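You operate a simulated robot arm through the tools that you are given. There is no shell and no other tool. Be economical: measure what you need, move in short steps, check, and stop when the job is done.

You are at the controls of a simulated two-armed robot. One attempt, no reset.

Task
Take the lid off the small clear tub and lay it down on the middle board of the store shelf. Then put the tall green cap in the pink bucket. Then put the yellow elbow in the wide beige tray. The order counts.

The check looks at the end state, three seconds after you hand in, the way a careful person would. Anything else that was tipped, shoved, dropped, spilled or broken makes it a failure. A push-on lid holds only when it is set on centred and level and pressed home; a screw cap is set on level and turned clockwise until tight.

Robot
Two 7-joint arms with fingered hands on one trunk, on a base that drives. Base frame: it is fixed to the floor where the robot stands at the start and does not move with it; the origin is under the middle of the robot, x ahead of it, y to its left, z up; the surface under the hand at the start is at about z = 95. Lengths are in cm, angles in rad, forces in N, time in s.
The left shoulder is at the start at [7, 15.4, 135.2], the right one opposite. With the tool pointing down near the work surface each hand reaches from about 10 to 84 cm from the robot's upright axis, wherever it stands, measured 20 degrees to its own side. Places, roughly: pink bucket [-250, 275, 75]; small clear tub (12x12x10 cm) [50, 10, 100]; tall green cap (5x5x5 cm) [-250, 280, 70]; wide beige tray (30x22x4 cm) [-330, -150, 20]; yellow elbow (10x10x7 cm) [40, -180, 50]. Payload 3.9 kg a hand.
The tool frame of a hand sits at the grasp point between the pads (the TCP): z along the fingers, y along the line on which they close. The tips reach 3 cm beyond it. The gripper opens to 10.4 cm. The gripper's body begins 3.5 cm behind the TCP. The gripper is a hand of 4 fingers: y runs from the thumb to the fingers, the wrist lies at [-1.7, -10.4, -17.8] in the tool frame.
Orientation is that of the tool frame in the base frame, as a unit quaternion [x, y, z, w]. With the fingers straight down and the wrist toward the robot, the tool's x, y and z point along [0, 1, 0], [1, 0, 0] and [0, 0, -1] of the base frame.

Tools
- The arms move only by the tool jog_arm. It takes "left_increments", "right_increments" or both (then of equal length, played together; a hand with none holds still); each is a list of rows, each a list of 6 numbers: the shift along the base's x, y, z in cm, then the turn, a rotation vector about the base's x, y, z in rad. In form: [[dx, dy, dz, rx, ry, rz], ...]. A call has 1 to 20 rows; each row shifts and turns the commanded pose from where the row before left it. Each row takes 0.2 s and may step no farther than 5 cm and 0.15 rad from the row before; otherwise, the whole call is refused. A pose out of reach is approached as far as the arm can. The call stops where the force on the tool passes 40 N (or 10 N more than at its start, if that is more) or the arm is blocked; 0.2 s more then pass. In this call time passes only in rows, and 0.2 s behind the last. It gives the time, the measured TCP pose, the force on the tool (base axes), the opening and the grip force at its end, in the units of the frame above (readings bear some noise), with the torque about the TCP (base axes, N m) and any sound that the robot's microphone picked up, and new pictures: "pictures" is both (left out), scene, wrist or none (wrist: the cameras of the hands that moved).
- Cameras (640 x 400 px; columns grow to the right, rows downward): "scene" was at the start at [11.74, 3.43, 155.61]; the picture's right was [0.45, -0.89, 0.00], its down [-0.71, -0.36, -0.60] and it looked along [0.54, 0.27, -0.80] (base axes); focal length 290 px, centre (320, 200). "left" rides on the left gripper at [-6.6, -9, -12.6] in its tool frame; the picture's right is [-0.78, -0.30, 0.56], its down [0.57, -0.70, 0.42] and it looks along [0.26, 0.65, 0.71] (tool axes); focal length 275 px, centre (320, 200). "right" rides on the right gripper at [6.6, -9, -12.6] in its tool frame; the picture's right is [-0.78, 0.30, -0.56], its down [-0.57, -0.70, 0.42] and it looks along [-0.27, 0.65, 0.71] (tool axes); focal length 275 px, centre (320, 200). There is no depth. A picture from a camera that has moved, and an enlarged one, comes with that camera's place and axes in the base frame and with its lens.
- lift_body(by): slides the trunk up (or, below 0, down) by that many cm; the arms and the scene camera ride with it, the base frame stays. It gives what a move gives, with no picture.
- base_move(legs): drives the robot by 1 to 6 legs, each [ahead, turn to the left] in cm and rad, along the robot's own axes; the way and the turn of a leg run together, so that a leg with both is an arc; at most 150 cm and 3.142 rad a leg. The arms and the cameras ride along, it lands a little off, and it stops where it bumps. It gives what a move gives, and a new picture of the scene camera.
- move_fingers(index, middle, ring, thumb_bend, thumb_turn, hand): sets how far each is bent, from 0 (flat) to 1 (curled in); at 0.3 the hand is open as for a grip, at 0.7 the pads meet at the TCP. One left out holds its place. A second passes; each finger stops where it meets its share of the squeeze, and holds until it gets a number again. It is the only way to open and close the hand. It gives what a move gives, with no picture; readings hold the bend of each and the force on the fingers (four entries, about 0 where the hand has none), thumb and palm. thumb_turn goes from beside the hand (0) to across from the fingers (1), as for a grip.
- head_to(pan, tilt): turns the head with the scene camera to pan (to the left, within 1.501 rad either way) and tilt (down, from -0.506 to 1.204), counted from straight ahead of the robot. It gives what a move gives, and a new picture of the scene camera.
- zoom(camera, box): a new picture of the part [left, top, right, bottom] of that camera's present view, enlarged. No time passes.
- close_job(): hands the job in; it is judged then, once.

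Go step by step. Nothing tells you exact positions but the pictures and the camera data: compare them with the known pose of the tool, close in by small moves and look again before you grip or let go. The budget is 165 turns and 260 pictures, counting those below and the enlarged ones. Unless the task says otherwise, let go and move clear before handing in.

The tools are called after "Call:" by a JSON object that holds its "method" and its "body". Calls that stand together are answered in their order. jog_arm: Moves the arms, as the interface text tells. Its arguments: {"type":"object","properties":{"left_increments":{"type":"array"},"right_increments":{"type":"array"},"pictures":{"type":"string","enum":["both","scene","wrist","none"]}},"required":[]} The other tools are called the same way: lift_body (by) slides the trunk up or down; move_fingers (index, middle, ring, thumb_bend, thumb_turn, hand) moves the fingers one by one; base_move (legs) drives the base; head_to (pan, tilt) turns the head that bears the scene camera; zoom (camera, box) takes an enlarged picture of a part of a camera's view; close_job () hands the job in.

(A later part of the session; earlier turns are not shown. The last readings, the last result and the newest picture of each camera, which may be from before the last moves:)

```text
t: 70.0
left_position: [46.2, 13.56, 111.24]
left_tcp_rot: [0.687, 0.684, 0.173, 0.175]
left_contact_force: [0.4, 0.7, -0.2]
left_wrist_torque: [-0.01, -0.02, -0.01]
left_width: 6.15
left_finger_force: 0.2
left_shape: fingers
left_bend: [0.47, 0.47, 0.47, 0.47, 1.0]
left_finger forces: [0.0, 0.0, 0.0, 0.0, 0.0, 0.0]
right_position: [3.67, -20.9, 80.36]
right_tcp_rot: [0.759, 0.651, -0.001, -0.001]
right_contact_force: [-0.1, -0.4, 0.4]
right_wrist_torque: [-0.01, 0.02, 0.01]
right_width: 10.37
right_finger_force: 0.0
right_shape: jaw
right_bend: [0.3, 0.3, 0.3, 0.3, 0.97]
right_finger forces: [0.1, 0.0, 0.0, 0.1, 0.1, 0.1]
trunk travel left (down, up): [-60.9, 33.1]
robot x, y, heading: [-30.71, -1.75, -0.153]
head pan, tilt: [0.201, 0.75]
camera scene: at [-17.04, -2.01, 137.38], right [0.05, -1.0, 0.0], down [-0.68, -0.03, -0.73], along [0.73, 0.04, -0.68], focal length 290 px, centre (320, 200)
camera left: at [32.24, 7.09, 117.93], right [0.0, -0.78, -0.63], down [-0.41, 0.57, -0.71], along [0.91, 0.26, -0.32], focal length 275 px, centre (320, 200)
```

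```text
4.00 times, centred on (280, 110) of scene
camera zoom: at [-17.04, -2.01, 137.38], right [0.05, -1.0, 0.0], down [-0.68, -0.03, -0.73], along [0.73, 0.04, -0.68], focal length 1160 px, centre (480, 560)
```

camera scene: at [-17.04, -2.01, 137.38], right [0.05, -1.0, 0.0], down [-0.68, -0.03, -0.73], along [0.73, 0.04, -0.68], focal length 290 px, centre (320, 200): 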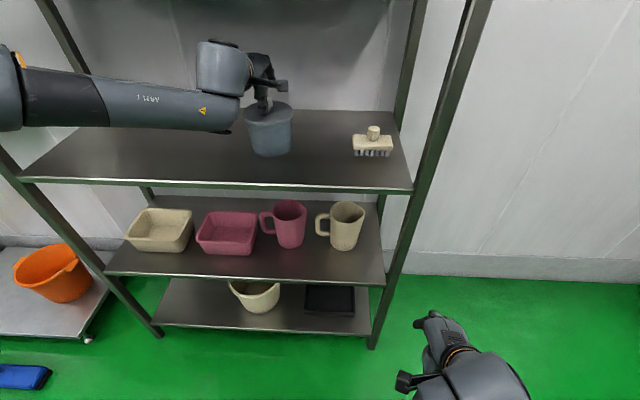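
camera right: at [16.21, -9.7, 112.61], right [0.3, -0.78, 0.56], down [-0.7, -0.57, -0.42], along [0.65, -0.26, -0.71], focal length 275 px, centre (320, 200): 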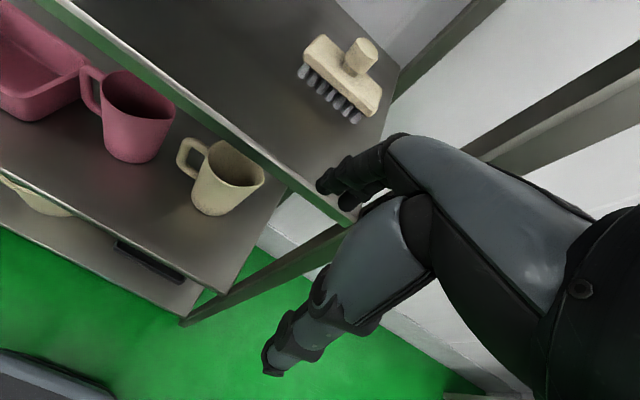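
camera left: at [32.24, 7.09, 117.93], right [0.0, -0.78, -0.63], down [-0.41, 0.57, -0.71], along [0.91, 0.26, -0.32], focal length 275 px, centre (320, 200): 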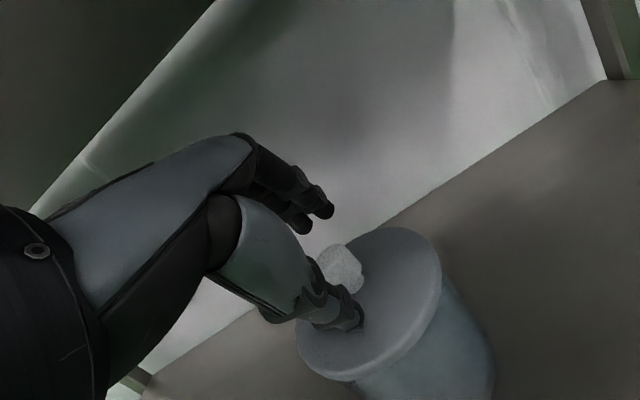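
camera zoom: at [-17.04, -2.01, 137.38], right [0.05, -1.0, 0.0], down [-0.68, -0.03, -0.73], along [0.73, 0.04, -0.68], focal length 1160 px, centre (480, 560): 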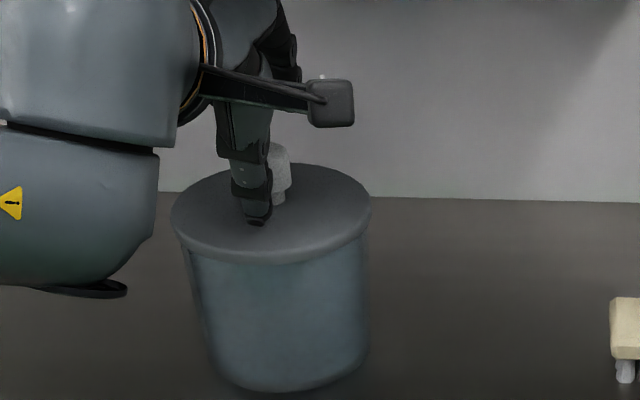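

The knob sits between thumb and fingers, a bit to the right and near the tips. I'll shift right 0.6 cm, lower a bit more and close gently.

Call:
{"method": "jog_arm", "body": {"left_increments": [[0.3, -0.6, -0.3, 0, 0, 0], [0, 0, 0, 0, 0, 0]], "pictures": "none"}}

Call:
{"method": "lift_body", "body": {"by": -0.6}}

Call:
{"method": "jog_arm", "body": {"left_increments": [[0, 0, 0, 0, 0, 0]], "pictures": "wrist"}}

Call:
{"method": "zoom", "body": {"camera": "scene", "box": [200, 60, 360, 160]}}

```text
t: 70.6
left_position: [46.0, 13.17, 111.02]
left_tcp_rot: [0.687, 0.684, 0.173, 0.175]
left_contact_force: [0.6, -0.5, -0.3]
left_wrist_torque: [0.02, 0.0, -0.03]
left_width: 6.15
left_finger_force: 0.0
left_shape: fingers
left_bend: [0.47, 0.47, 0.47, 0.47, 1.0]
left_finger forces: [0.0, 0.0, 0.0, 0.0, 0.1, 0.0]
left hand out of reach, approached as far as the arm can: row 1
right_position: [3.78, -20.9, 80.39]
right_tcp_rot: [0.758, 0.652, 0.0, 0.0]
right_contact_force: [0.5, -0.7, -0.9]
right_wrist_torque: [0.01, -0.01, 0.05]
right_width: 10.39
right_finger_force: 0.0
right_shape: jaw
right_bend: [0.3, 0.3, 0.3, 0.3, 0.97]
right_finger forces: [0.1, 0.0, 0.1, 0.0, 0.0, 0.0]
trunk travel left (down, up): [-60.9, 33.1]
robot x, y, heading: [-30.27, -1.7, -0.147]
head pan, tilt: [0.201, 0.75]
```

```text
t: 71.2
left_position: [45.85, 13.22, 110.52]
left_tcp_rot: [0.686, 0.683, 0.175, 0.178]
left_contact_force: [-1.4, 1.3, 4.4]
left_wrist_torque: [-0.03, 0.15, 0.02]
left_width: 6.09
left_finger_force: 2.2
left_shape: fingers
left_bend: [0.47, 0.47, 0.47, 0.47, 1.0]
left_finger forces: [0.0, 0.0, 0.1, 0.1, 4.5, 0.0]
right_position: [3.56, -20.83, 79.83]
right_tcp_rot: [0.759, 0.651, 0.0, 0.001]
right_contact_force: [0.2, -0.4, 0.2]
right_wrist_torque: [0.02, 0.03, -0.01]
right_width: 10.37
right_finger_force: 0.1
right_shape: jaw
right_bend: [0.3, 0.3, 0.3, 0.3, 0.97]
right_finger forces: [0.1, 0.0, 0.1, 0.1, 0.0, 0.1]
trunk travel left (down, up): [-60.3, 33.7]
robot x, y, heading: [-30.03, -1.92, -0.151]
head pan, tilt: [0.201, 0.75]
```

```text
t: 71.6
left_position: [45.82, 13.15, 110.59]
left_tcp_rot: [0.686, 0.684, 0.174, 0.176]
left_contact_force: [-2.1, 0.4, 4.9]
left_wrist_torque: [0.02, 0.18, 0.01]
left_width: 6.1
left_finger_force: 3.0
left_shape: fingers
left_bend: [0.47, 0.47, 0.47, 0.47, 1.0]
left_finger forces: [0.0, 0.0, 0.0, 0.0, 5.0, 0.0]
right_position: [3.66, -20.9, 79.82]
right_tcp_rot: [0.758, 0.652, 0.0, -0.001]
right_contact_force: [0.2, 0.2, -0.1]
right_wrist_torque: [-0.02, 0.0, -0.02]
right_width: 10.38
right_finger_force: 0.0
right_shape: jaw
right_bend: [0.3, 0.3, 0.3, 0.3, 0.97]
right_finger forces: [0.0, 0.1, 0.1, 0.0, 0.0, 0.0]
trunk travel left (down, up): [-60.3, 33.7]
robot x, y, heading: [-30.66, -1.9, -0.152]
head pan, tilt: [0.201, 0.75]
camera left: at [31.89, 6.79, 117.3], right [0.0, -0.78, -0.63], down [-0.41, 0.57, -0.71], along [0.91, 0.26, -0.31], focal length 275 px, centre (320, 200)
```

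left: 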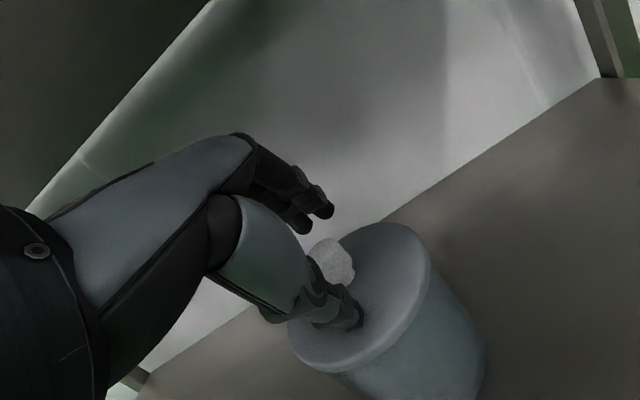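

```text
4.00 times, centred on (280, 110) of scene
camera zoom: at [-17.18, -2.04, 136.8], right [0.05, -1.0, 0.0], down [-0.68, -0.03, -0.73], along [0.73, 0.04, -0.68], focal length 1160 px, centre (480, 560)
```

zoom: 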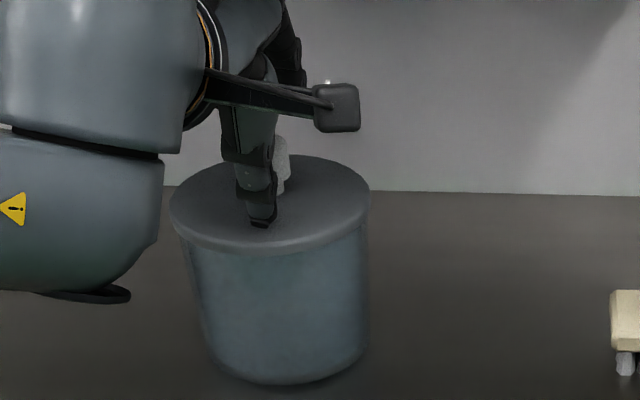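

The thumb tip touches the lid (5 N). I'll raise a touch and close on the knob.

Call:
{"method": "lift_body", "body": {"by": 0.4}}

Call:
{"method": "move_fingers", "body": {"hand": "left", "index": 0.75, "middle": 0.75, "ring": 0.75, "thumb_bend": 0.7}}

Call:
{"method": "zoom", "body": {"camera": "left", "box": [220, 140, 420, 340]}}

Call:
{"method": "zoom", "body": {"camera": "scene", "box": [200, 60, 360, 160]}}

```text
t: 72.1
left_position: [45.95, 13.14, 110.68]
left_tcp_rot: [0.686, 0.684, 0.173, 0.175]
left_contact_force: [-0.1, 0.9, -0.1]
left_wrist_torque: [0.03, -0.01, 0.0]
left_width: 6.11
left_finger_force: 0.1
left_shape: fingers
left_bend: [0.47, 0.47, 0.47, 0.47, 1.0]
left_finger forces: [0.0, 0.1, 0.0, 0.1, 0.0, 0.0]
right_position: [3.6, -20.86, 80.17]
right_tcp_rot: [0.759, 0.651, 0.0, -0.001]
right_contact_force: [-0.5, 0.2, -0.3]
right_wrist_torque: [-0.01, -0.01, -0.01]
right_width: 10.37
right_finger_force: 0.0
right_shape: jaw
right_bend: [0.3, 0.3, 0.3, 0.3, 0.97]
right_finger forces: [0.0, 0.1, 0.0, 0.0, 0.1, 0.0]
trunk travel left (down, up): [-60.7, 33.3]
robot x, y, heading: [-30.29, -2.2, -0.153]
head pan, tilt: [0.201, 0.75]
```

```text
t: 73.1
left_position: [45.84, 13.22, 111.17]
left_tcp_rot: [0.686, 0.683, 0.175, 0.178]
left_contact_force: [4.5, -0.7, 14.6]
left_wrist_torque: [0.05, -0.32, -0.02]
left_width: 1.46
left_finger_force: 15.7
left_shape: fingers
left_bend: [0.73, 0.64, 0.75, 0.65, 1.0]
left_finger forces: [9.0, 13.1, 0.0, 0.1, 11.5, 0.1]
right_position: [3.6, -20.91, 80.16]
right_tcp_rot: [0.758, 0.652, 0.001, 0.0]
right_contact_force: [0.2, -0.6, 0.0]
right_wrist_torque: [-0.01, 0.02, 0.02]
right_width: 10.38
right_finger_force: 0.0
right_shape: jaw
right_bend: [0.3, 0.3, 0.3, 0.3, 0.97]
right_finger forces: [0.0, 0.1, 0.0, 0.0, 0.0, 0.0]
trunk travel left (down, up): [-60.7, 33.3]
robot x, y, heading: [-30.4, -1.92, -0.146]
head pan, tilt: [0.201, 0.75]
```

```text
2.00 times, centred on (320, 240) of left
camera zoom: at [31.89, 6.74, 117.83], right [0.01, -0.78, -0.63], down [-0.41, 0.57, -0.71], along [0.91, 0.26, -0.31], focal length 551 px, centre (320, 120)
```

zoom: 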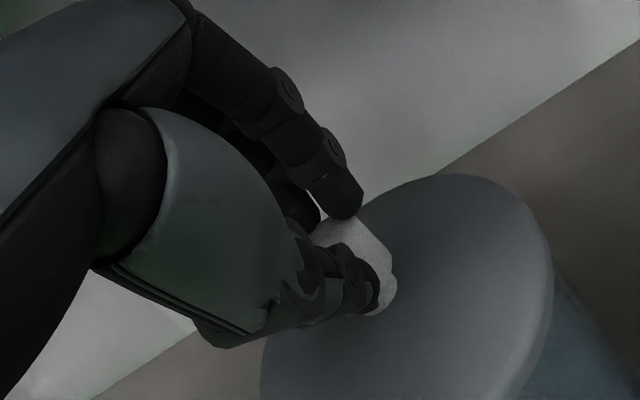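

```text
4.00 times, centred on (280, 110) of scene
camera zoom: at [-17.21, -2.08, 137.21], right [0.05, -1.0, 0.0], down [-0.68, -0.03, -0.73], along [0.73, 0.04, -0.68], focal length 1160 px, centre (480, 560)
```

zoom: 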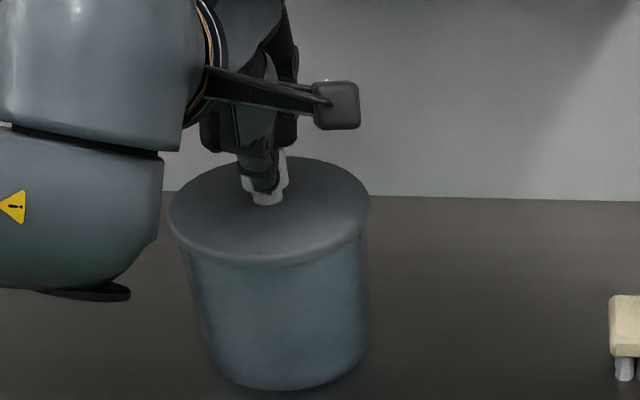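

Thumb and two fingers hold the knob. A trial lift of 1.5 cm with the trunk.

Call:
{"method": "lift_body", "body": {"by": 1.5}}

Call:
{"method": "zoom", "body": {"camera": "scene", "box": [200, 60, 360, 160]}}

```text
t: 73.7
left_position: [45.92, 13.32, 112.15]
left_tcp_rot: [0.686, 0.684, 0.174, 0.175]
left_contact_force: [-0.6, -0.3, -0.8]
left_wrist_torque: [0.06, 0.02, -0.01]
left_width: 0.52
left_finger_force: 8.6
left_shape: fingers
left_bend: [0.75, 0.65, 0.75, 0.64, 1.0]
left_finger forces: [0.0, 8.6, 0.1, 0.0, 8.6, 0.0]
right_position: [3.63, -20.79, 81.66]
right_tcp_rot: [0.758, 0.652, 0.0, -0.001]
right_contact_force: [0.4, -0.4, 0.3]
right_wrist_torque: [0.02, -0.02, -0.02]
right_width: 10.38
right_finger_force: 0.1
right_shape: jaw
right_bend: [0.3, 0.3, 0.3, 0.3, 0.97]
right_finger forces: [0.0, 0.1, 0.1, 0.1, 0.0, 0.1]
trunk travel left (down, up): [-62.2, 31.8]
robot x, y, heading: [-30.82, -1.36, -0.15]
head pan, tilt: [0.201, 0.75]
heard: snap
```

```text
4.00 times, centred on (280, 110) of scene
camera zoom: at [-17.1, -2.03, 138.68], right [0.05, -1.0, 0.0], down [-0.68, -0.03, -0.73], along [0.73, 0.04, -0.68], focal length 1160 px, centre (480, 560)
```

zoom: 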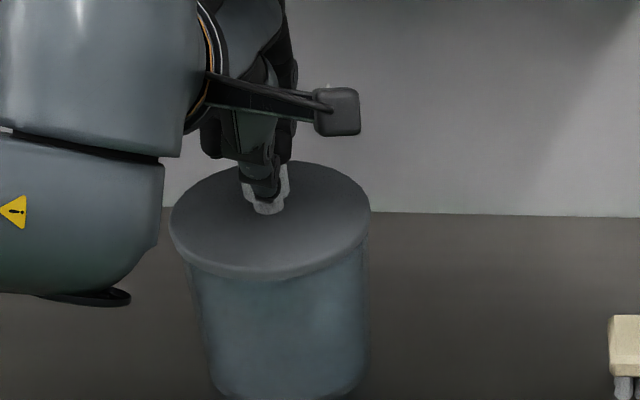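

A snap was heard. I'll check whether the lid rose or the grip slipped.

Call:
{"method": "zoom", "body": {"camera": "left", "box": [220, 140, 420, 340]}}

Call:
{"method": "zoom", "body": {"camera": "scene", "box": [230, 90, 310, 170]}}

```text
2.00 times, centred on (320, 240) of left
camera zoom: at [31.93, 6.81, 118.99], right [0.0, -0.78, -0.63], down [-0.41, 0.57, -0.71], along [0.91, 0.26, -0.32], focal length 551 px, centre (320, 120)
```

zoom: 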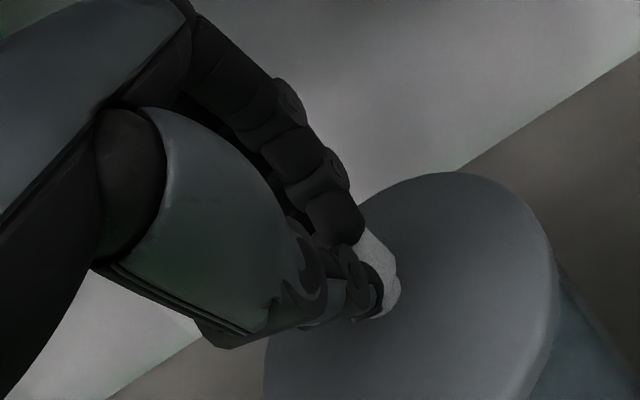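

```text
5.00 times, centred on (270, 130) of scene
camera zoom: at [-17.1, -2.03, 138.68], right [0.05, -1.0, 0.0], down [-0.68, -0.03, -0.73], along [0.73, 0.04, -0.68], focal length 1450 px, centre (570, 550)
```

zoom: 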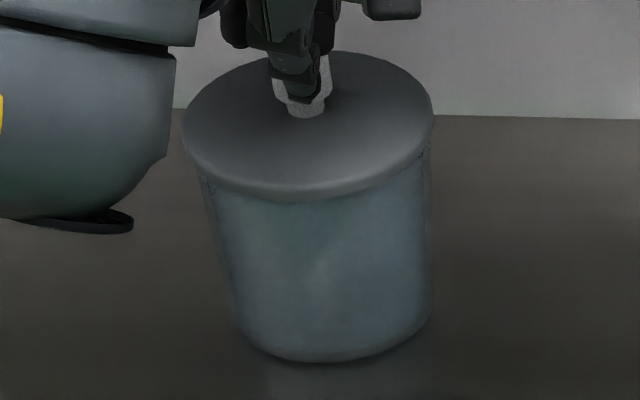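

Ambiguous; I'll lift 2 cm more and compare.

Call:
{"method": "lift_body", "body": {"by": 2}}

Call:
{"method": "zoom", "body": {"camera": "left", "box": [220, 140, 420, 340]}}

Call:
{"method": "zoom", "body": {"camera": "scene", "box": [230, 90, 310, 170]}}

```text
t: 74.4
left_position: [45.97, 13.21, 114.23]
left_tcp_rot: [0.687, 0.684, 0.173, 0.175]
left_contact_force: [0.6, 0.2, 0.2]
left_wrist_torque: [-0.01, 0.02, 0.0]
left_width: 0.52
left_finger_force: 8.1
left_shape: fingers
left_bend: [0.75, 0.65, 0.75, 0.64, 1.0]
left_finger forces: [0.0, 8.6, 0.0, 0.1, 8.5, 0.1]
right_position: [3.71, -20.8, 83.7]
right_tcp_rot: [0.759, 0.651, -0.001, -0.001]
right_contact_force: [-1.0, -0.2, 0.3]
right_wrist_torque: [-0.01, 0.04, 0.01]
right_width: 10.37
right_finger_force: 0.1
right_shape: jaw
right_bend: [0.3, 0.3, 0.3, 0.3, 0.97]
right_finger forces: [0.0, 0.1, 0.1, 0.0, 0.1, 0.0]
trunk travel left (down, up): [-64.2, 29.8]
robot x, y, heading: [-30.31, -1.81, -0.154]
head pan, tilt: [0.201, 0.75]
```

```text
2.00 times, centred on (320, 240) of left
camera zoom: at [32.03, 6.81, 121.07], right [0.0, -0.78, -0.63], down [-0.41, 0.57, -0.71], along [0.91, 0.26, -0.32], focal length 551 px, centre (320, 120)
```

zoom: 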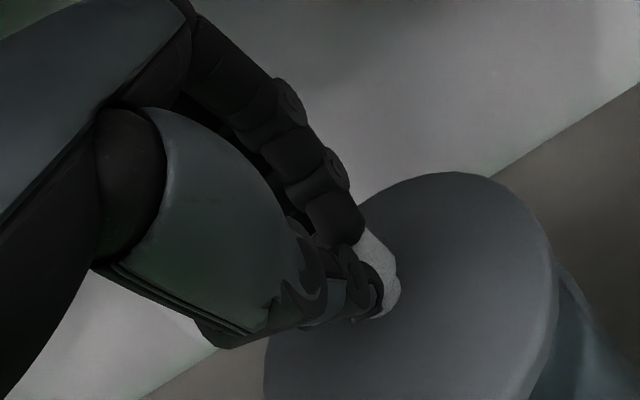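

```text
5.00 times, centred on (270, 130) of scene
camera zoom: at [-17.02, -2.02, 140.68], right [0.05, -1.0, 0.0], down [-0.68, -0.03, -0.73], along [0.73, 0.04, -0.68], focal length 1450 px, centre (570, 550)
```

zoom: 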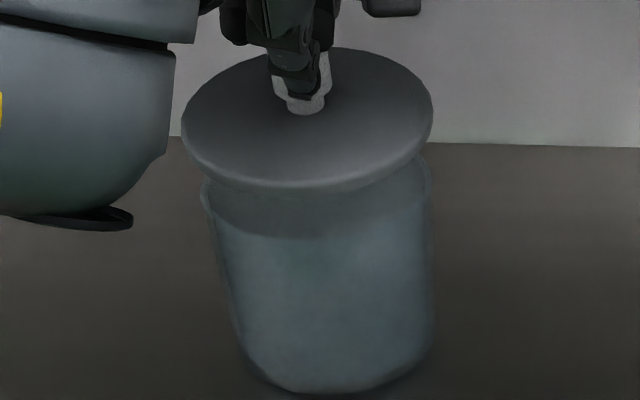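

The lid is off and held level by the knob. I'll carry it left, over the free part of the same board.

Call:
{"method": "jog_arm", "body": {"left_increments": [[0, 0, 0.5, 0, 0, 0], [-0.4, 3, 0, 0, 0, 0], [-0.4, 3, 0, 0, 0, 0], [-0.4, 3, 0, 0, 0, 0], [-0.4, 3, 0, 0, 0, 0], [-0.4, 3, 0, 0, 0, 0], [0, 3, 0, 0, 0, 0]], "pictures": "both"}}

```text
t: 76.0
left_position: [43.74, 31.45, 114.73]
left_tcp_rot: [0.686, 0.684, 0.174, 0.176]
left_contact_force: [0.2, -0.4, -0.5]
left_wrist_torque: [-0.06, 0.05, -0.02]
left_width: 0.5
left_finger_force: 8.4
left_shape: fingers
left_bend: [0.75, 0.65, 0.75, 0.64, 1.0]
left_finger forces: [0.0, 8.8, 0.1, 0.1, 8.4, 0.0]
right_position: [3.65, -20.8, 83.65]
right_tcp_rot: [0.758, 0.652, -0.001, -0.001]
right_contact_force: [0.1, -0.1, 0.3]
right_wrist_torque: [-0.04, -0.01, -0.01]
right_width: 10.38
right_finger_force: 0.0
right_shape: jaw
right_bend: [0.3, 0.3, 0.3, 0.3, 0.97]
right_finger forces: [0.1, 0.1, 0.0, 0.0, 0.1, 0.1]
trunk travel left (down, up): [-64.2, 29.8]
robot x, y, heading: [-30.31, -1.77, -0.153]
head pan, tilt: [0.201, 0.75]
camera scene: at [-17.05, -1.89, 140.68], right [0.05, -1.0, 0.0], down [-0.68, -0.03, -0.73], along [0.73, 0.04, -0.68], focal length 290 px, centre (320, 200)
camera left: at [29.88, 25.06, 121.52], right [0.0, -0.78, -0.63], down [-0.41, 0.57, -0.71], along [0.91, 0.26, -0.32], focal length 275 px, centre (320, 200)
```

scene: 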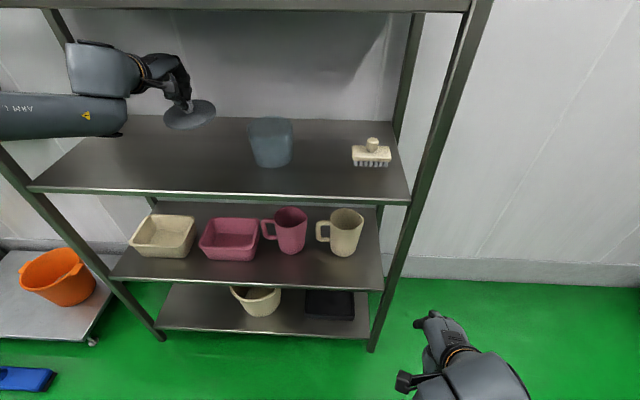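
left: 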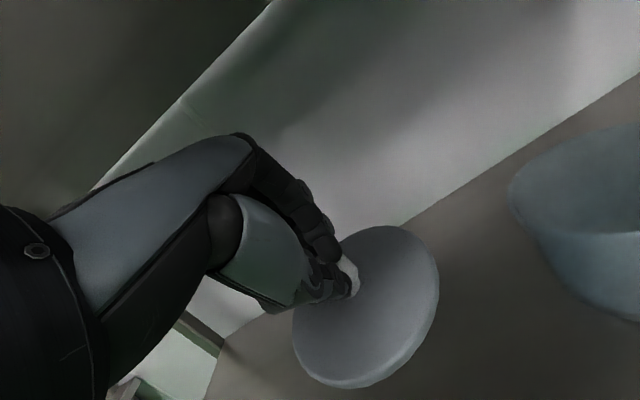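

Lid is clear of the tub. Lowering by the trunk, then gently to contact.

Call:
{"method": "lift_body", "body": {"by": -10.5}}

Call:
{"method": "jog_arm", "body": {"left_increments": [[0, 0, 0, 0, 0, 0]], "pictures": "both"}}

```text
t: 77.4
left_position: [43.84, 31.23, 104.21]
left_tcp_rot: [0.687, 0.684, 0.174, 0.176]
left_contact_force: [-0.2, 0.1, 0.0]
left_wrist_torque: [-0.01, 0.01, 0.0]
left_width: 0.51
left_finger_force: 8.8
left_shape: fingers
left_bend: [0.75, 0.65, 0.75, 0.64, 1.0]
left_finger forces: [0.0, 8.6, 0.0, 0.2, 8.4, 0.0]
right_position: [3.69, -20.85, 73.17]
right_tcp_rot: [0.759, 0.652, 0.0, 0.0]
right_contact_force: [0.2, -0.3, 0.1]
right_wrist_torque: [-0.02, -0.04, -0.01]
right_width: 10.37
right_finger_force: 0.1
right_shape: jaw
right_bend: [0.3, 0.3, 0.3, 0.3, 0.97]
right_finger forces: [0.0, 0.0, 0.0, 0.1, 0.1, 0.0]
trunk travel left (down, up): [-53.7, 40.3]
robot x, y, heading: [-30.41, -1.6, -0.154]
head pan, tilt: [0.201, 0.75]
```

```text
t: 77.8
left_position: [43.88, 31.32, 104.29]
left_tcp_rot: [0.687, 0.683, 0.173, 0.175]
left_contact_force: [0.4, -0.5, -1.2]
left_wrist_torque: [0.01, -0.02, 0.0]
left_width: 0.51
left_finger_force: 8.6
left_shape: fingers
left_bend: [0.75, 0.65, 0.75, 0.64, 1.0]
left_finger forces: [0.0, 8.6, 0.0, 0.0, 8.4, 0.1]
right_position: [3.68, -20.75, 73.27]
right_tcp_rot: [0.759, 0.651, 0.0, 0.0]
right_contact_force: [-0.9, -0.5, 0.2]
right_wrist_torque: [0.03, -0.01, 0.01]
right_width: 10.37
right_finger_force: 0.0
right_shape: jaw
right_bend: [0.3, 0.3, 0.3, 0.3, 0.97]
right_finger forces: [0.1, 0.0, 0.0, 0.0, 0.0, 0.0]
trunk travel left (down, up): [-53.7, 40.3]
robot x, y, heading: [-30.43, -1.7, -0.15]
head pan, tilt: [0.201, 0.75]
camera scene: at [-17.05, -2.01, 130.18], right [0.05, -1.0, 0.0], down [-0.68, -0.03, -0.73], along [0.73, 0.04, -0.68], focal length 290 px, centre (320, 200)
camera left: at [29.9, 24.9, 111.04], right [0.0, -0.78, -0.63], down [-0.41, 0.57, -0.71], along [0.91, 0.26, -0.32], focal length 275 px, centre (320, 200)
```

scene: 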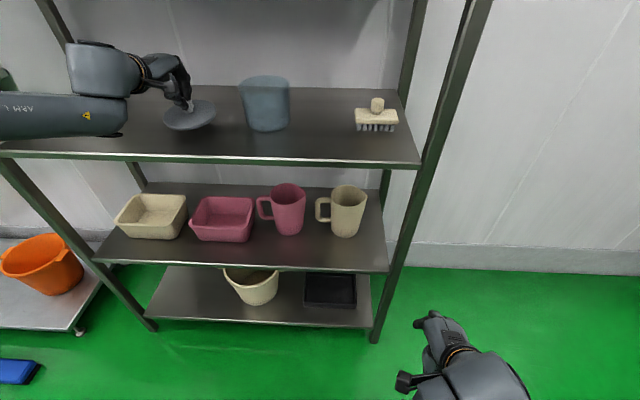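
left: 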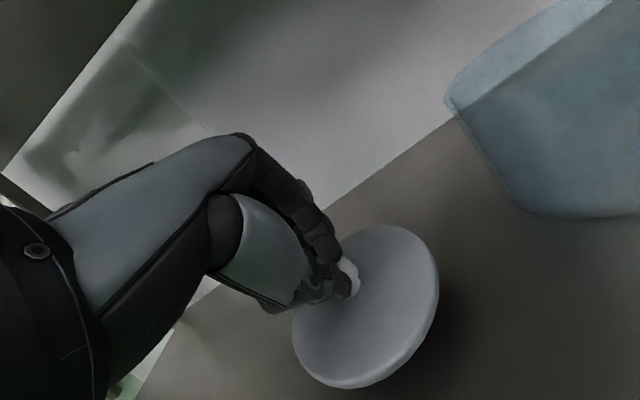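

Lowering in small steps until contact.

Call:
{"method": "jog_arm", "body": {"left_increments": [[0, 0, -0.7, 0, 0, 0], [0, 0, -0.7, 0, 0, 0]], "pictures": "none"}}

Call:
{"method": "jog_arm", "body": {"left_increments": [[0, 0, -0.5, 0, 0, 0], [0, 0, -0.4, 0, 0, 0]], "pictures": "wrist"}}

Call:
{"method": "zoom", "body": {"camera": "scene", "box": [140, 60, 300, 160]}}

```text
t: 78.4
left_position: [43.77, 31.26, 102.83]
left_tcp_rot: [0.687, 0.683, 0.174, 0.176]
left_contact_force: [-0.7, -0.2, -0.3]
left_wrist_torque: [-0.02, 0.02, 0.04]
left_width: 0.5
left_finger_force: 8.6
left_shape: fingers
left_bend: [0.75, 0.65, 0.75, 0.64, 1.0]
left_finger forces: [0.0, 8.6, 0.1, 0.1, 8.5, 0.1]
right_position: [3.64, -20.82, 73.16]
right_tcp_rot: [0.759, 0.652, -0.002, 0.0]
right_contact_force: [0.3, -0.7, 0.5]
right_wrist_torque: [0.03, 0.01, 0.0]
right_width: 10.36
right_finger_force: 0.0
right_shape: jaw
right_bend: [0.3, 0.3, 0.3, 0.3, 0.97]
right_finger forces: [0.0, 0.1, 0.1, 0.0, 0.0, 0.0]
trunk travel left (down, up): [-53.7, 40.3]
robot x, y, heading: [-30.3, -1.51, -0.151]
head pan, tilt: [0.201, 0.75]
```

```text
t: 79.0
left_position: [43.82, 31.39, 102.06]
left_tcp_rot: [0.686, 0.684, 0.174, 0.176]
left_contact_force: [0.5, -0.5, -0.3]
left_wrist_torque: [0.01, 0.04, -0.03]
left_width: 0.49
left_finger_force: 9.1
left_shape: fingers
left_bend: [0.75, 0.65, 0.75, 0.64, 1.0]
left_finger forces: [0.1, 9.4, 0.0, 0.0, 8.5, 0.0]
right_position: [3.63, -20.79, 73.23]
right_tcp_rot: [0.759, 0.651, -0.001, -0.001]
right_contact_force: [-0.6, 0.2, -0.6]
right_wrist_torque: [0.0, 0.05, 0.0]
right_width: 10.36
right_finger_force: 0.0
right_shape: jaw
right_bend: [0.3, 0.3, 0.3, 0.3, 0.97]
right_finger forces: [0.0, 0.1, 0.0, 0.0, 0.0, 0.0]
trunk travel left (down, up): [-53.7, 40.3]
robot x, y, heading: [-30.54, -1.57, -0.153]
head pan, tilt: [0.201, 0.75]
camera left: at [29.88, 25.0, 108.79], right [0.0, -0.78, -0.63], down [-0.41, 0.57, -0.71], along [0.91, 0.26, -0.32], focal length 275 px, centre (320, 200)
```

left: 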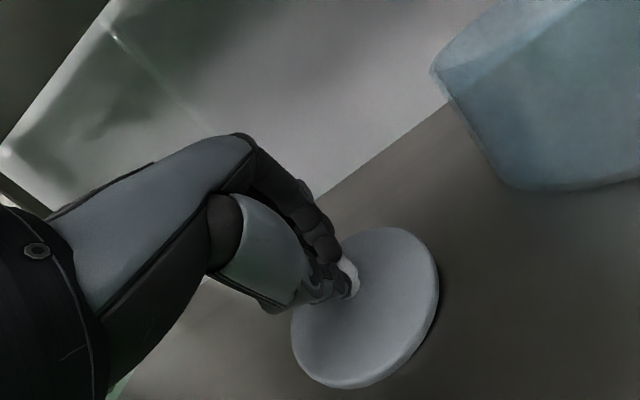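

```text
4.00 times, centred on (220, 110) of scene
camera zoom: at [-17.06, -2.02, 130.18], right [0.05, -1.0, 0.0], down [-0.68, -0.03, -0.73], along [0.73, 0.04, -0.68], focal length 1160 px, centre (720, 560)
```

zoom: 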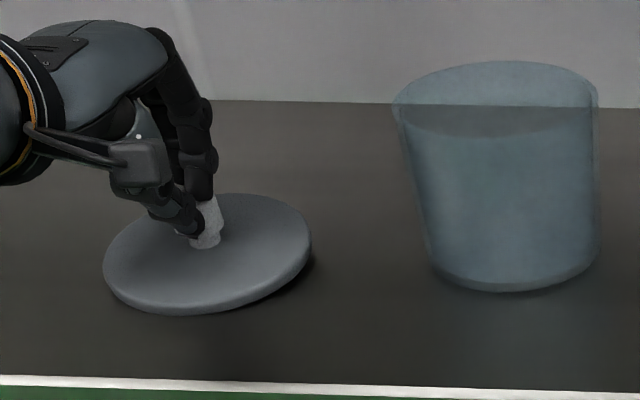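

Shadow shows about a centimetre left.

Call:
{"method": "jog_arm", "body": {"left_increments": [[0, 0, -0.4, 0, 0, 0], [0, 0, -0.4, 0, 0, 0]], "pictures": "none"}}

Call:
{"method": "jog_arm", "body": {"left_increments": [[0, 0, -0.3, 0, 0, 0], [0, 0, -0.2, 0, 0, 0]], "pictures": "none"}}

Call:
{"method": "zoom", "body": {"camera": "scene", "box": [140, 60, 300, 160]}}

```text
t: 79.6
left_position: [43.7, 31.35, 101.37]
left_tcp_rot: [0.686, 0.683, 0.176, 0.178]
left_contact_force: [1.1, 1.4, 8.2]
left_wrist_torque: [0.12, -0.1, 0.0]
left_width: 0.0
left_finger_force: 5.5
left_shape: fingers
left_bend: [0.75, 0.73, 0.75, 0.67, 1.0]
left_finger forces: [0.0, 8.5, 0.0, 0.0, 2.5, 0.0]
right_position: [3.62, -20.91, 73.14]
right_tcp_rot: [0.759, 0.651, 0.0, 0.0]
right_contact_force: [-0.7, 0.0, -0.2]
right_wrist_torque: [-0.01, -0.03, 0.02]
right_width: 10.39
right_finger_force: 0.0
right_shape: jaw
right_bend: [0.3, 0.3, 0.3, 0.3, 0.97]
right_finger forces: [0.1, 0.0, 0.0, 0.0, 0.0, 0.0]
trunk travel left (down, up): [-53.7, 40.3]
robot x, y, heading: [-30.0, -1.5, -0.149]
head pan, tilt: [0.201, 0.75]
```

```text
t: 80.2
left_position: [43.63, 31.28, 101.39]
left_tcp_rot: [0.685, 0.683, 0.178, 0.179]
left_contact_force: [1.1, 2.2, 22.1]
left_wrist_torque: [0.32, -0.33, 0.02]
left_width: 0.01
left_finger_force: 10.6
left_shape: fingers
left_bend: [0.75, 0.74, 0.75, 0.68, 1.0]
left_finger forces: [0.0, 21.5, 0.0, 0.1, 0.0, 0.0]
right_position: [3.42, -20.87, 73.39]
right_tcp_rot: [0.758, 0.653, 0.001, 0.001]
right_contact_force: [-0.7, -0.3, -0.4]
right_wrist_torque: [0.0, 0.03, -0.03]
right_width: 10.35
right_finger_force: 0.1
right_shape: jaw
right_bend: [0.3, 0.3, 0.3, 0.3, 0.97]
right_finger forces: [0.1, 0.1, 0.0, 0.1, 0.1, 0.0]
trunk travel left (down, up): [-53.7, 40.3]
robot x, y, heading: [-30.35, -1.86, -0.148]
head pan, tilt: [0.201, 0.75]
```

```text
4.00 times, centred on (220, 110) of scene
camera zoom: at [-17.44, -2.14, 130.25], right [0.05, -1.0, 0.0], down [-0.68, -0.03, -0.73], along [0.73, 0.04, -0.68], focal length 1160 px, centre (720, 560)
```

zoom: 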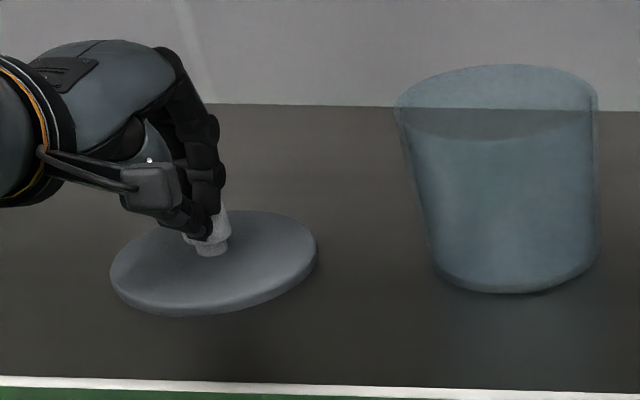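

The lid rests on the board. Relieving the pressure, then opening the hand.

Call:
{"method": "jog_arm", "body": {"left_increments": [[0, 0, 0.6, 0, 0, 0]], "pictures": "none"}}

Call:
{"method": "move_fingers", "body": {"hand": "left", "index": 0.4, "middle": 0.4, "ring": 0.4, "thumb_bend": 0.5}}

Call:
{"method": "lift_body", "body": {"by": 6}}

Call:
{"method": "jog_arm", "body": {"left_increments": [[0, 0, 0, 0, 0, 0]], "pictures": "wrist"}}

Call:
{"method": "zoom", "body": {"camera": "scene", "box": [140, 60, 300, 160]}}

```text
t: 80.6
left_position: [43.65, 31.25, 101.39]
left_tcp_rot: [0.687, 0.683, 0.173, 0.176]
left_contact_force: [2.1, 1.5, 12.8]
left_wrist_torque: [0.21, -0.15, 0.0]
left_width: 0.0
left_finger_force: 8.3
left_shape: fingers
left_bend: [0.75, 0.74, 0.75, 0.68, 1.0]
left_finger forces: [0.0, 13.3, 0.0, 0.0, 3.1, 0.0]
right_position: [3.56, -20.81, 73.2]
right_tcp_rot: [0.758, 0.652, 0.0, 0.0]
right_contact_force: [0.9, 0.3, -0.1]
right_wrist_torque: [0.01, 0.02, 0.02]
right_width: 10.37
right_finger_force: 0.2
right_shape: jaw
right_bend: [0.3, 0.3, 0.3, 0.3, 0.97]
right_finger forces: [0.0, 0.0, 0.1, 0.0, 0.0, 0.1]
trunk travel left (down, up): [-53.7, 40.3]
robot x, y, heading: [-30.09, -1.48, -0.151]
head pan, tilt: [0.201, 0.75]
```

```text
t: 81.6
left_position: [43.71, 31.34, 101.28]
left_tcp_rot: [0.686, 0.684, 0.174, 0.175]
left_contact_force: [-0.4, 0.2, 0.0]
left_wrist_torque: [0.0, 0.03, -0.02]
left_width: 6.6
left_finger_force: 0.0
left_shape: fingers
left_bend: [0.4, 0.4, 0.4, 0.5, 1.0]
left_finger forces: [0.1, 0.0, 0.0, 0.0, 0.0, 0.0]
right_position: [3.65, -20.86, 73.18]
right_tcp_rot: [0.759, 0.651, -0.001, -0.001]
right_contact_force: [-0.1, -0.2, -0.1]
right_wrist_torque: [0.05, 0.0, 0.0]
right_width: 10.39
right_finger_force: 0.0
right_shape: jaw
right_bend: [0.3, 0.3, 0.3, 0.3, 0.97]
right_finger forces: [0.0, 0.0, 0.0, 0.0, 0.0, 0.0]
trunk travel left (down, up): [-53.7, 40.3]
robot x, y, heading: [-30.35, -1.76, -0.148]
head pan, tilt: [0.201, 0.75]
```

```text
t: 82.6
left_position: [43.81, 31.41, 107.27]
left_tcp_rot: [0.687, 0.683, 0.174, 0.176]
left_contact_force: [-0.2, 0.1, 0.3]
left_wrist_torque: [-0.01, 0.0, 0.0]
left_width: 6.62
left_finger_force: 0.1
left_shape: fingers
left_bend: [0.4, 0.4, 0.4, 0.5, 1.0]
left_finger forces: [0.0, 0.0, 0.0, 0.0, 0.0, 0.0]
right_position: [3.6, -20.94, 79.19]
right_tcp_rot: [0.759, 0.651, -0.001, -0.001]
right_contact_force: [0.4, -0.2, 0.0]
right_wrist_torque: [-0.01, -0.01, 0.01]
right_width: 10.39
right_finger_force: 0.1
right_shape: jaw
right_bend: [0.3, 0.3, 0.3, 0.3, 0.97]
right_finger forces: [0.0, 0.1, 0.0, 0.0, 0.0, 0.1]
trunk travel left (down, up): [-59.7, 34.3]
robot x, y, heading: [-30.52, -1.79, -0.15]
head pan, tilt: [0.201, 0.75]
```

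```text
t: 83.0
left_position: [43.73, 31.25, 107.33]
left_tcp_rot: [0.687, 0.683, 0.174, 0.175]
left_contact_force: [0.1, -0.4, -0.5]
left_wrist_torque: [0.01, 0.0, -0.03]
left_width: 6.6
left_finger_force: 0.1
left_shape: fingers
left_bend: [0.4, 0.4, 0.4, 0.5, 1.0]
left_finger forces: [0.0, 0.0, 0.1, 0.1, 0.0, 0.1]
right_position: [3.62, -20.93, 79.22]
right_tcp_rot: [0.759, 0.651, -0.001, -0.001]
right_contact_force: [0.1, 0.6, 0.5]
right_wrist_torque: [-0.01, -0.01, -0.02]
right_width: 10.39
right_finger_force: 0.0
right_shape: jaw
right_bend: [0.3, 0.3, 0.3, 0.3, 0.97]
right_finger forces: [0.1, 0.0, 0.1, 0.0, 0.0, 0.0]
trunk travel left (down, up): [-59.7, 34.3]
robot x, y, heading: [-30.21, -1.79, -0.147]
head pan, tilt: [0.201, 0.75]
camera left: at [29.9, 24.9, 114.12], right [0.0, -0.78, -0.63], down [-0.41, 0.57, -0.71], along [0.91, 0.26, -0.32], focal length 275 px, centre (320, 200)
```

left: 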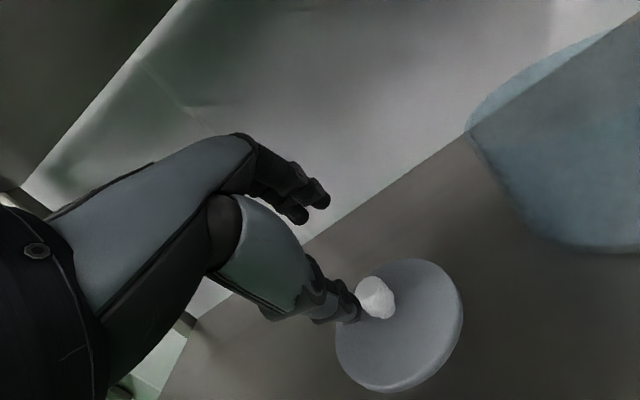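

```text
4.00 times, centred on (220, 110) of scene
camera zoom: at [-17.07, -2.01, 136.18], right [0.05, -1.0, 0.0], down [-0.68, -0.03, -0.73], along [0.73, 0.04, -0.68], focal length 1160 px, centre (720, 560)
```

zoom: 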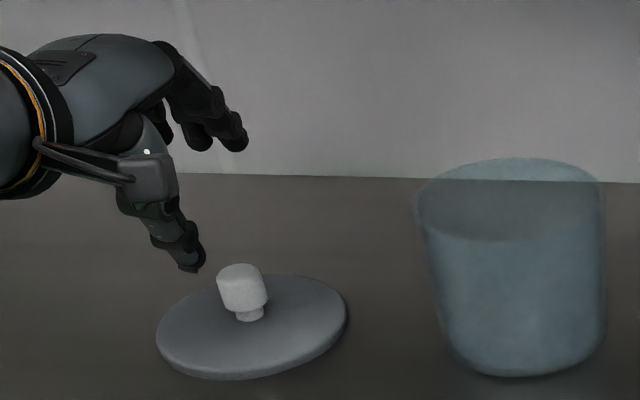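

The lid lies flat on the board and the hand is free. Backing straight out, then I'll turn toward the pink bucket and look.

Call:
{"method": "base_move", "body": {"legs": [[-45, 0]]}}

Call:
{"method": "base_move", "body": {"legs": [[0, 2.2]]}}

Call:
{"method": "head_to", "body": {"pan": 0.0, "tilt": 0.3}}

Call:
{"method": "zoom", "body": {"camera": "scene", "box": [200, 100, 440, 250]}}

```text
t: 85.7
left_position: [-0.6, 37.65, 107.41]
left_tcp_rot: [0.689, 0.681, 0.173, 0.177]
left_contact_force: [-0.3, 0.1, 0.1]
left_wrist_torque: [-0.01, 0.03, -0.01]
left_width: 6.6
left_finger_force: 0.1
left_shape: fingers
left_bend: [0.4, 0.4, 0.4, 0.5, 1.0]
left_finger forces: [0.1, 0.0, 0.0, 0.0, 0.1, 0.1]
right_position: [-41.33, -14.13, 79.19]
right_tcp_rot: [0.761, 0.649, 0.0, 0.0]
right_contact_force: [0.3, 0.4, -0.3]
right_wrist_torque: [0.01, 0.02, -0.01]
right_width: 10.37
right_finger_force: 0.0
right_shape: jaw
right_bend: [0.3, 0.3, 0.3, 0.3, 0.97]
right_finger forces: [0.1, 0.0, 0.1, 0.0, 0.0, 0.0]
trunk travel left (down, up): [-59.7, 34.3]
robot x, y, heading: [-74.95, 5.05, -0.157]
head pan, tilt: [0.201, 0.75]
camera scene: at [-61.86, 4.91, 136.18], right [0.04, -1.0, 0.0], down [-0.68, -0.03, -0.73], along [0.73, 0.03, -0.68], focal length 290 px, centre (320, 200)
```

scene: 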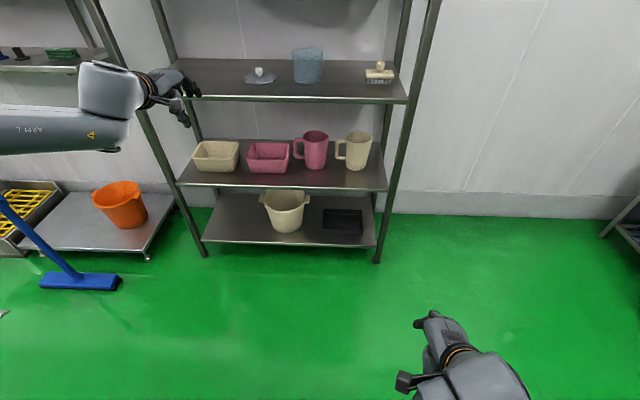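

```text
t: 91.4
left_position: [-145.63, 45.8, 107.26]
left_tcp_rot: [-0.3, 0.922, 0.235, -0.075]
left_contact_force: [0.6, -0.3, 0.2]
left_wrist_torque: [0.03, 0.0, 0.0]
left_width: 6.6
left_finger_force: 0.0
left_shape: fingers
left_bend: [0.4, 0.4, 0.4, 0.5, 1.0]
left_finger forces: [0.1, 0.0, 0.0, 0.0, 0.0, 0.0]
right_position: [-79.96, 44.12, 79.19]
right_tcp_rot: [-0.238, 0.971, 0.0, 0.002]
right_contact_force: [0.3, 0.8, -0.1]
right_wrist_torque: [0.04, 0.0, 0.0]
right_width: 10.38
right_finger_force: 0.1
right_shape: jaw
right_bend: [0.3, 0.3, 0.3, 0.3, 0.97]
right_finger forces: [0.0, 0.1, 0.1, 0.1, 0.0, 0.1]
trunk travel left (down, up): [-59.7, 34.3]
robot x, y, heading: [-75.11, 5.38, 2.049]
head pan, tilt: [0.201, 0.75]
camera scene: at [-82.62, 16.22, 136.18], right [0.78, 0.63, 0.0], down [0.43, -0.53, -0.73], along [-0.46, 0.57, -0.68], focal length 290 px, centre (320, 200)
```

scene: 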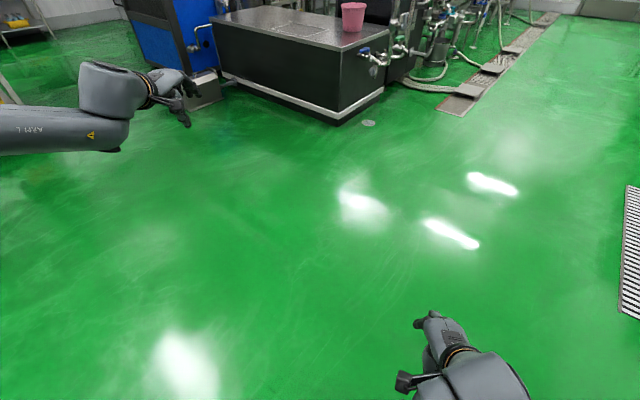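

```text
t: 92.3
left_position: [-145.75, 45.69, 107.37]
left_tcp_rot: [-0.298, 0.922, 0.235, -0.076]
left_contact_force: [-0.6, -0.1, 0.1]
left_wrist_torque: [-0.02, 0.02, -0.01]
left_width: 6.57
left_finger_force: 0.1
left_shape: fingers
left_bend: [0.4, 0.4, 0.4, 0.5, 1.0]
left_finger forces: [0.1, 0.0, 0.0, 0.0, 0.0, 0.0]
right_position: [-79.91, 44.3, 79.15]
right_tcp_rot: [-0.237, 0.971, -0.001, 0.002]
right_contact_force: [1.2, 0.3, -0.6]
right_wrist_torque: [-0.03, 0.01, -0.01]
right_width: 10.35
right_finger_force: 0.0
right_shape: jaw
right_bend: [0.3, 0.3, 0.3, 0.3, 0.97]
right_finger forces: [0.0, 0.0, 0.0, 0.0, 0.0, 0.0]
trunk travel left (down, up): [-59.7, 34.3]
robot x, y, heading: [-75.44, 5.37, 2.051]
head pan, tilt: [0.0, 0.3]
camera scene: at [-81.72, 18.06, 140.21], right [0.89, 0.46, 0.0], down [0.14, -0.26, -0.95], along [-0.44, 0.85, -0.3], focal length 290 px, centre (320, 200)
```

scene: 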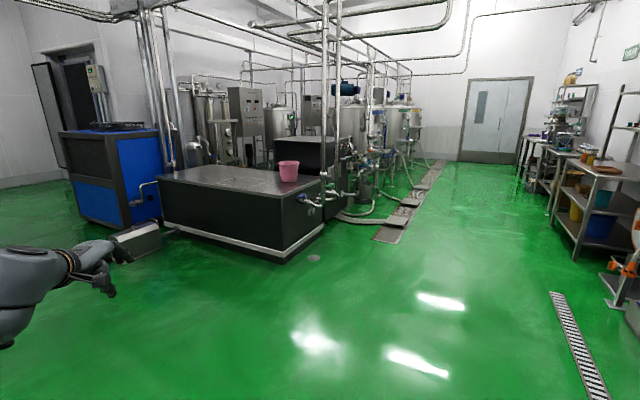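

```text
2.67 times, centred on (320, 175) of scene
camera zoom: at [-81.72, 18.06, 140.21], right [0.89, 0.46, 0.0], down [0.14, -0.26, -0.95], along [-0.44, 0.85, -0.3], focal length 773 px, centre (320, 267)
```

zoom: 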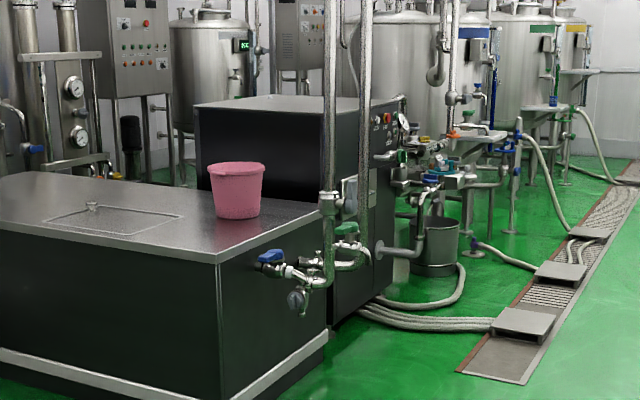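

The pink bucket stands on the black machine box (front face y≈224, bucket about [-250, 272]). I'll drive to a spot in front of it.

Call:
{"method": "base_move", "body": {"legs": [[0, 0.355], [120, 0], [90, 0], [0, -0.83]]}}

Call:
{"method": "head_to", "body": {"pan": 0.0, "tilt": 0.45}}

```text
t: 106.0
left_position: [-274.61, 214.59, 107.29]
left_tcp_rot: [-0.068, 0.967, 0.246, -0.016]
left_contact_force: [-0.7, 0.1, -1.0]
left_wrist_torque: [0.01, 0.04, 0.03]
left_width: 6.63
left_finger_force: 0.1
left_shape: fingers
left_bend: [0.4, 0.4, 0.4, 0.5, 1.0]
left_finger forces: [0.0, 0.0, 0.0, 0.1, 0.0, 0.0]
right_position: [-217.27, 182.17, 79.27]
right_tcp_rot: [0.005, 1.0, 0.0, -0.001]
right_contact_force: [-0.2, 0.1, -0.6]
right_wrist_torque: [0.02, 0.01, -0.01]
right_width: 10.37
right_finger_force: 0.0
right_shape: jaw
right_bend: [0.3, 0.3, 0.3, 0.3, 0.97]
right_finger forces: [0.0, 0.0, 0.0, 0.1, 0.1, 0.0]
trunk travel left (down, up): [-59.7, 34.3]
robot x, y, heading: [-231.35, 145.79, 1.561]
head pan, tilt: [0.0, 0.3]
camera scene: at [-231.17, 160.12, 140.22], right [1.0, -0.01, 0.0], down [0.0, -0.3, -0.96], along [0.01, 0.96, -0.3], focal length 290 px, centre (320, 200)
```

scene: 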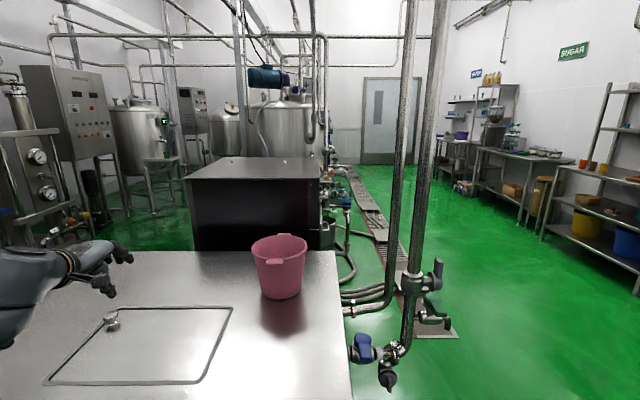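

```text
t: 106.7
left_position: [-274.49, 214.5, 107.35]
left_tcp_rot: [-0.067, 0.967, 0.246, -0.016]
left_contact_force: [-0.2, -0.3, 0.9]
left_wrist_torque: [0.01, 0.03, 0.03]
left_width: 6.61
left_finger_force: 0.0
left_shape: fingers
left_bend: [0.4, 0.4, 0.4, 0.5, 1.0]
left_finger forces: [0.1, 0.0, 0.1, 0.0, 0.0, 0.0]
right_position: [-217.23, 182.15, 79.17]
right_tcp_rot: [0.005, 1.0, -0.001, 0.001]
right_contact_force: [0.7, -0.3, 0.7]
right_wrist_torque: [-0.04, -0.01, 0.01]
right_width: 10.36
right_finger_force: 0.1
right_shape: jaw
right_bend: [0.3, 0.3, 0.3, 0.3, 0.97]
right_finger forces: [0.0, 0.0, 0.1, 0.0, 0.0, 0.0]
trunk travel left (down, up): [-59.7, 34.3]
robot x, y, heading: [-231.4, 145.64, 1.561]
head pan, tilt: [0.0, 0.45]
camera scene: at [-231.16, 159.97, 138.83], right [1.0, -0.01, 0.0], down [0.0, -0.43, -0.9], along [0.01, 0.9, -0.43], focal length 290 px, centre (320, 200)
```

scene: 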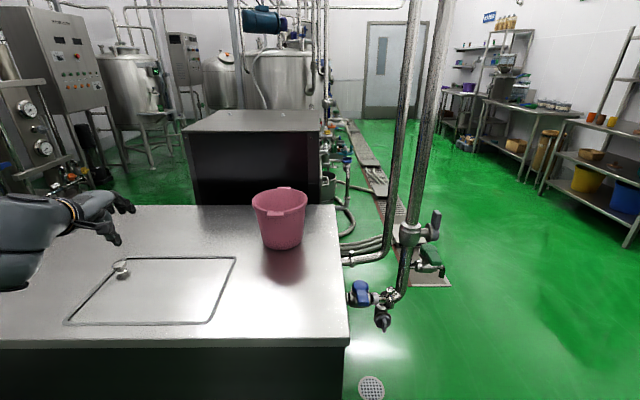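

The cap isn't visible; it is probably hidden behind the bucket. I'll raise the trunk to look over it.

Call:
{"method": "lift_body", "body": {"by": 33}}

Call:
{"method": "head_to", "body": {"pan": 0.0, "tilt": 0.75}}

Call:
{"method": "zoom", "body": {"camera": "scene", "box": [200, 80, 360, 180]}}

```text
t: 109.9
left_position: [-274.74, 214.53, 140.36]
left_tcp_rot: [-0.068, 0.967, 0.246, -0.018]
left_contact_force: [0.2, 0.5, 0.3]
left_wrist_torque: [-0.03, 0.03, 0.0]
left_width: 6.61
left_finger_force: 0.0
left_shape: fingers
left_bend: [0.4, 0.4, 0.4, 0.5, 1.0]
left_finger forces: [0.0, 0.0, 0.0, 0.0, 0.0, 0.0]
right_position: [-217.35, 182.19, 112.16]
right_tcp_rot: [0.004, 1.0, 0.0, 0.001]
right_contact_force: [0.0, -1.2, -0.6]
right_wrist_torque: [0.02, 0.0, -0.01]
right_width: 10.37
right_finger_force: 0.2
right_shape: jaw
right_bend: [0.3, 0.3, 0.3, 0.3, 0.97]
right_finger forces: [0.0, 0.0, 0.0, 0.1, 0.0, 0.0]
trunk travel left (down, up): [-92.7, 1.3]
robot x, y, heading: [-231.52, 145.67, 1.565]
head pan, tilt: [0.0, 0.45]
```

```text
t: 110.7
left_position: [-274.55, 214.6, 140.29]
left_tcp_rot: [-0.067, 0.967, 0.246, -0.017]
left_contact_force: [-0.2, -0.3, -0.1]
left_wrist_torque: [0.0, -0.04, 0.0]
left_width: 6.58
left_finger_force: 0.1
left_shape: fingers
left_bend: [0.4, 0.4, 0.4, 0.5, 1.0]
left_finger forces: [0.0, 0.0, 0.0, 0.0, 0.0, 0.0]
right_position: [-217.38, 182.13, 112.18]
right_tcp_rot: [0.004, 1.0, -0.001, 0.001]
right_contact_force: [0.2, 0.1, 0.4]
right_wrist_torque: [0.01, 0.01, -0.02]
right_width: 10.36
right_finger_force: 0.0
right_shape: jaw
right_bend: [0.3, 0.3, 0.3, 0.3, 0.97]
right_finger forces: [0.1, 0.1, 0.0, 0.0, 0.1, 0.1]
trunk travel left (down, up): [-92.7, 1.3]
robot x, y, heading: [-231.43, 145.97, 1.563]
head pan, tilt: [0.0, 0.75]
camera scene: at [-231.19, 159.07, 169.19], right [1.0, -0.01, 0.0], down [-0.01, -0.68, -0.73], along [0.01, 0.73, -0.68], focal length 290 px, centre (320, 200)
```

scene: 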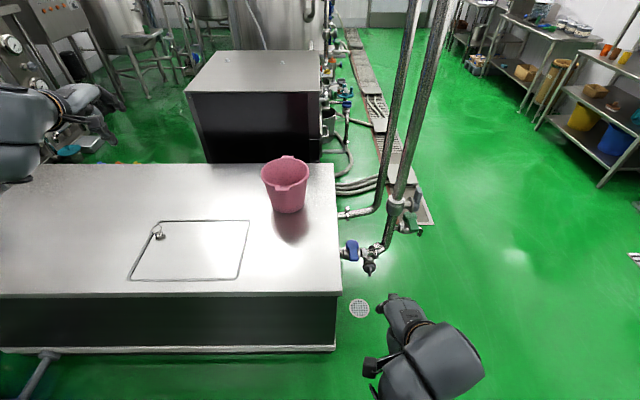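

```text
4.00 times, centred on (280, 130) of scene
camera zoom: at [-231.19, 159.07, 169.19], right [1.0, -0.01, 0.0], down [-0.01, -0.68, -0.73], along [0.01, 0.73, -0.68], focal length 1160 px, centre (480, 480)
```

zoom: 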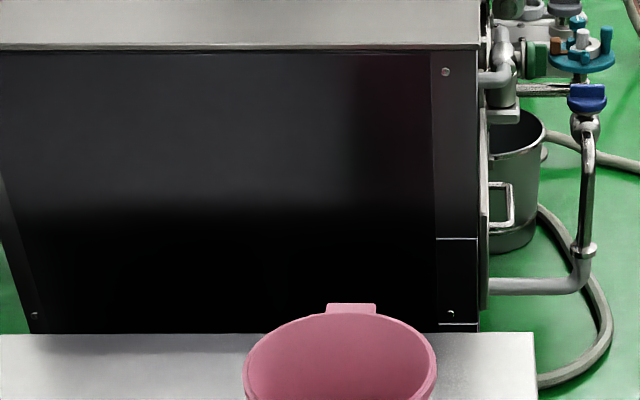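

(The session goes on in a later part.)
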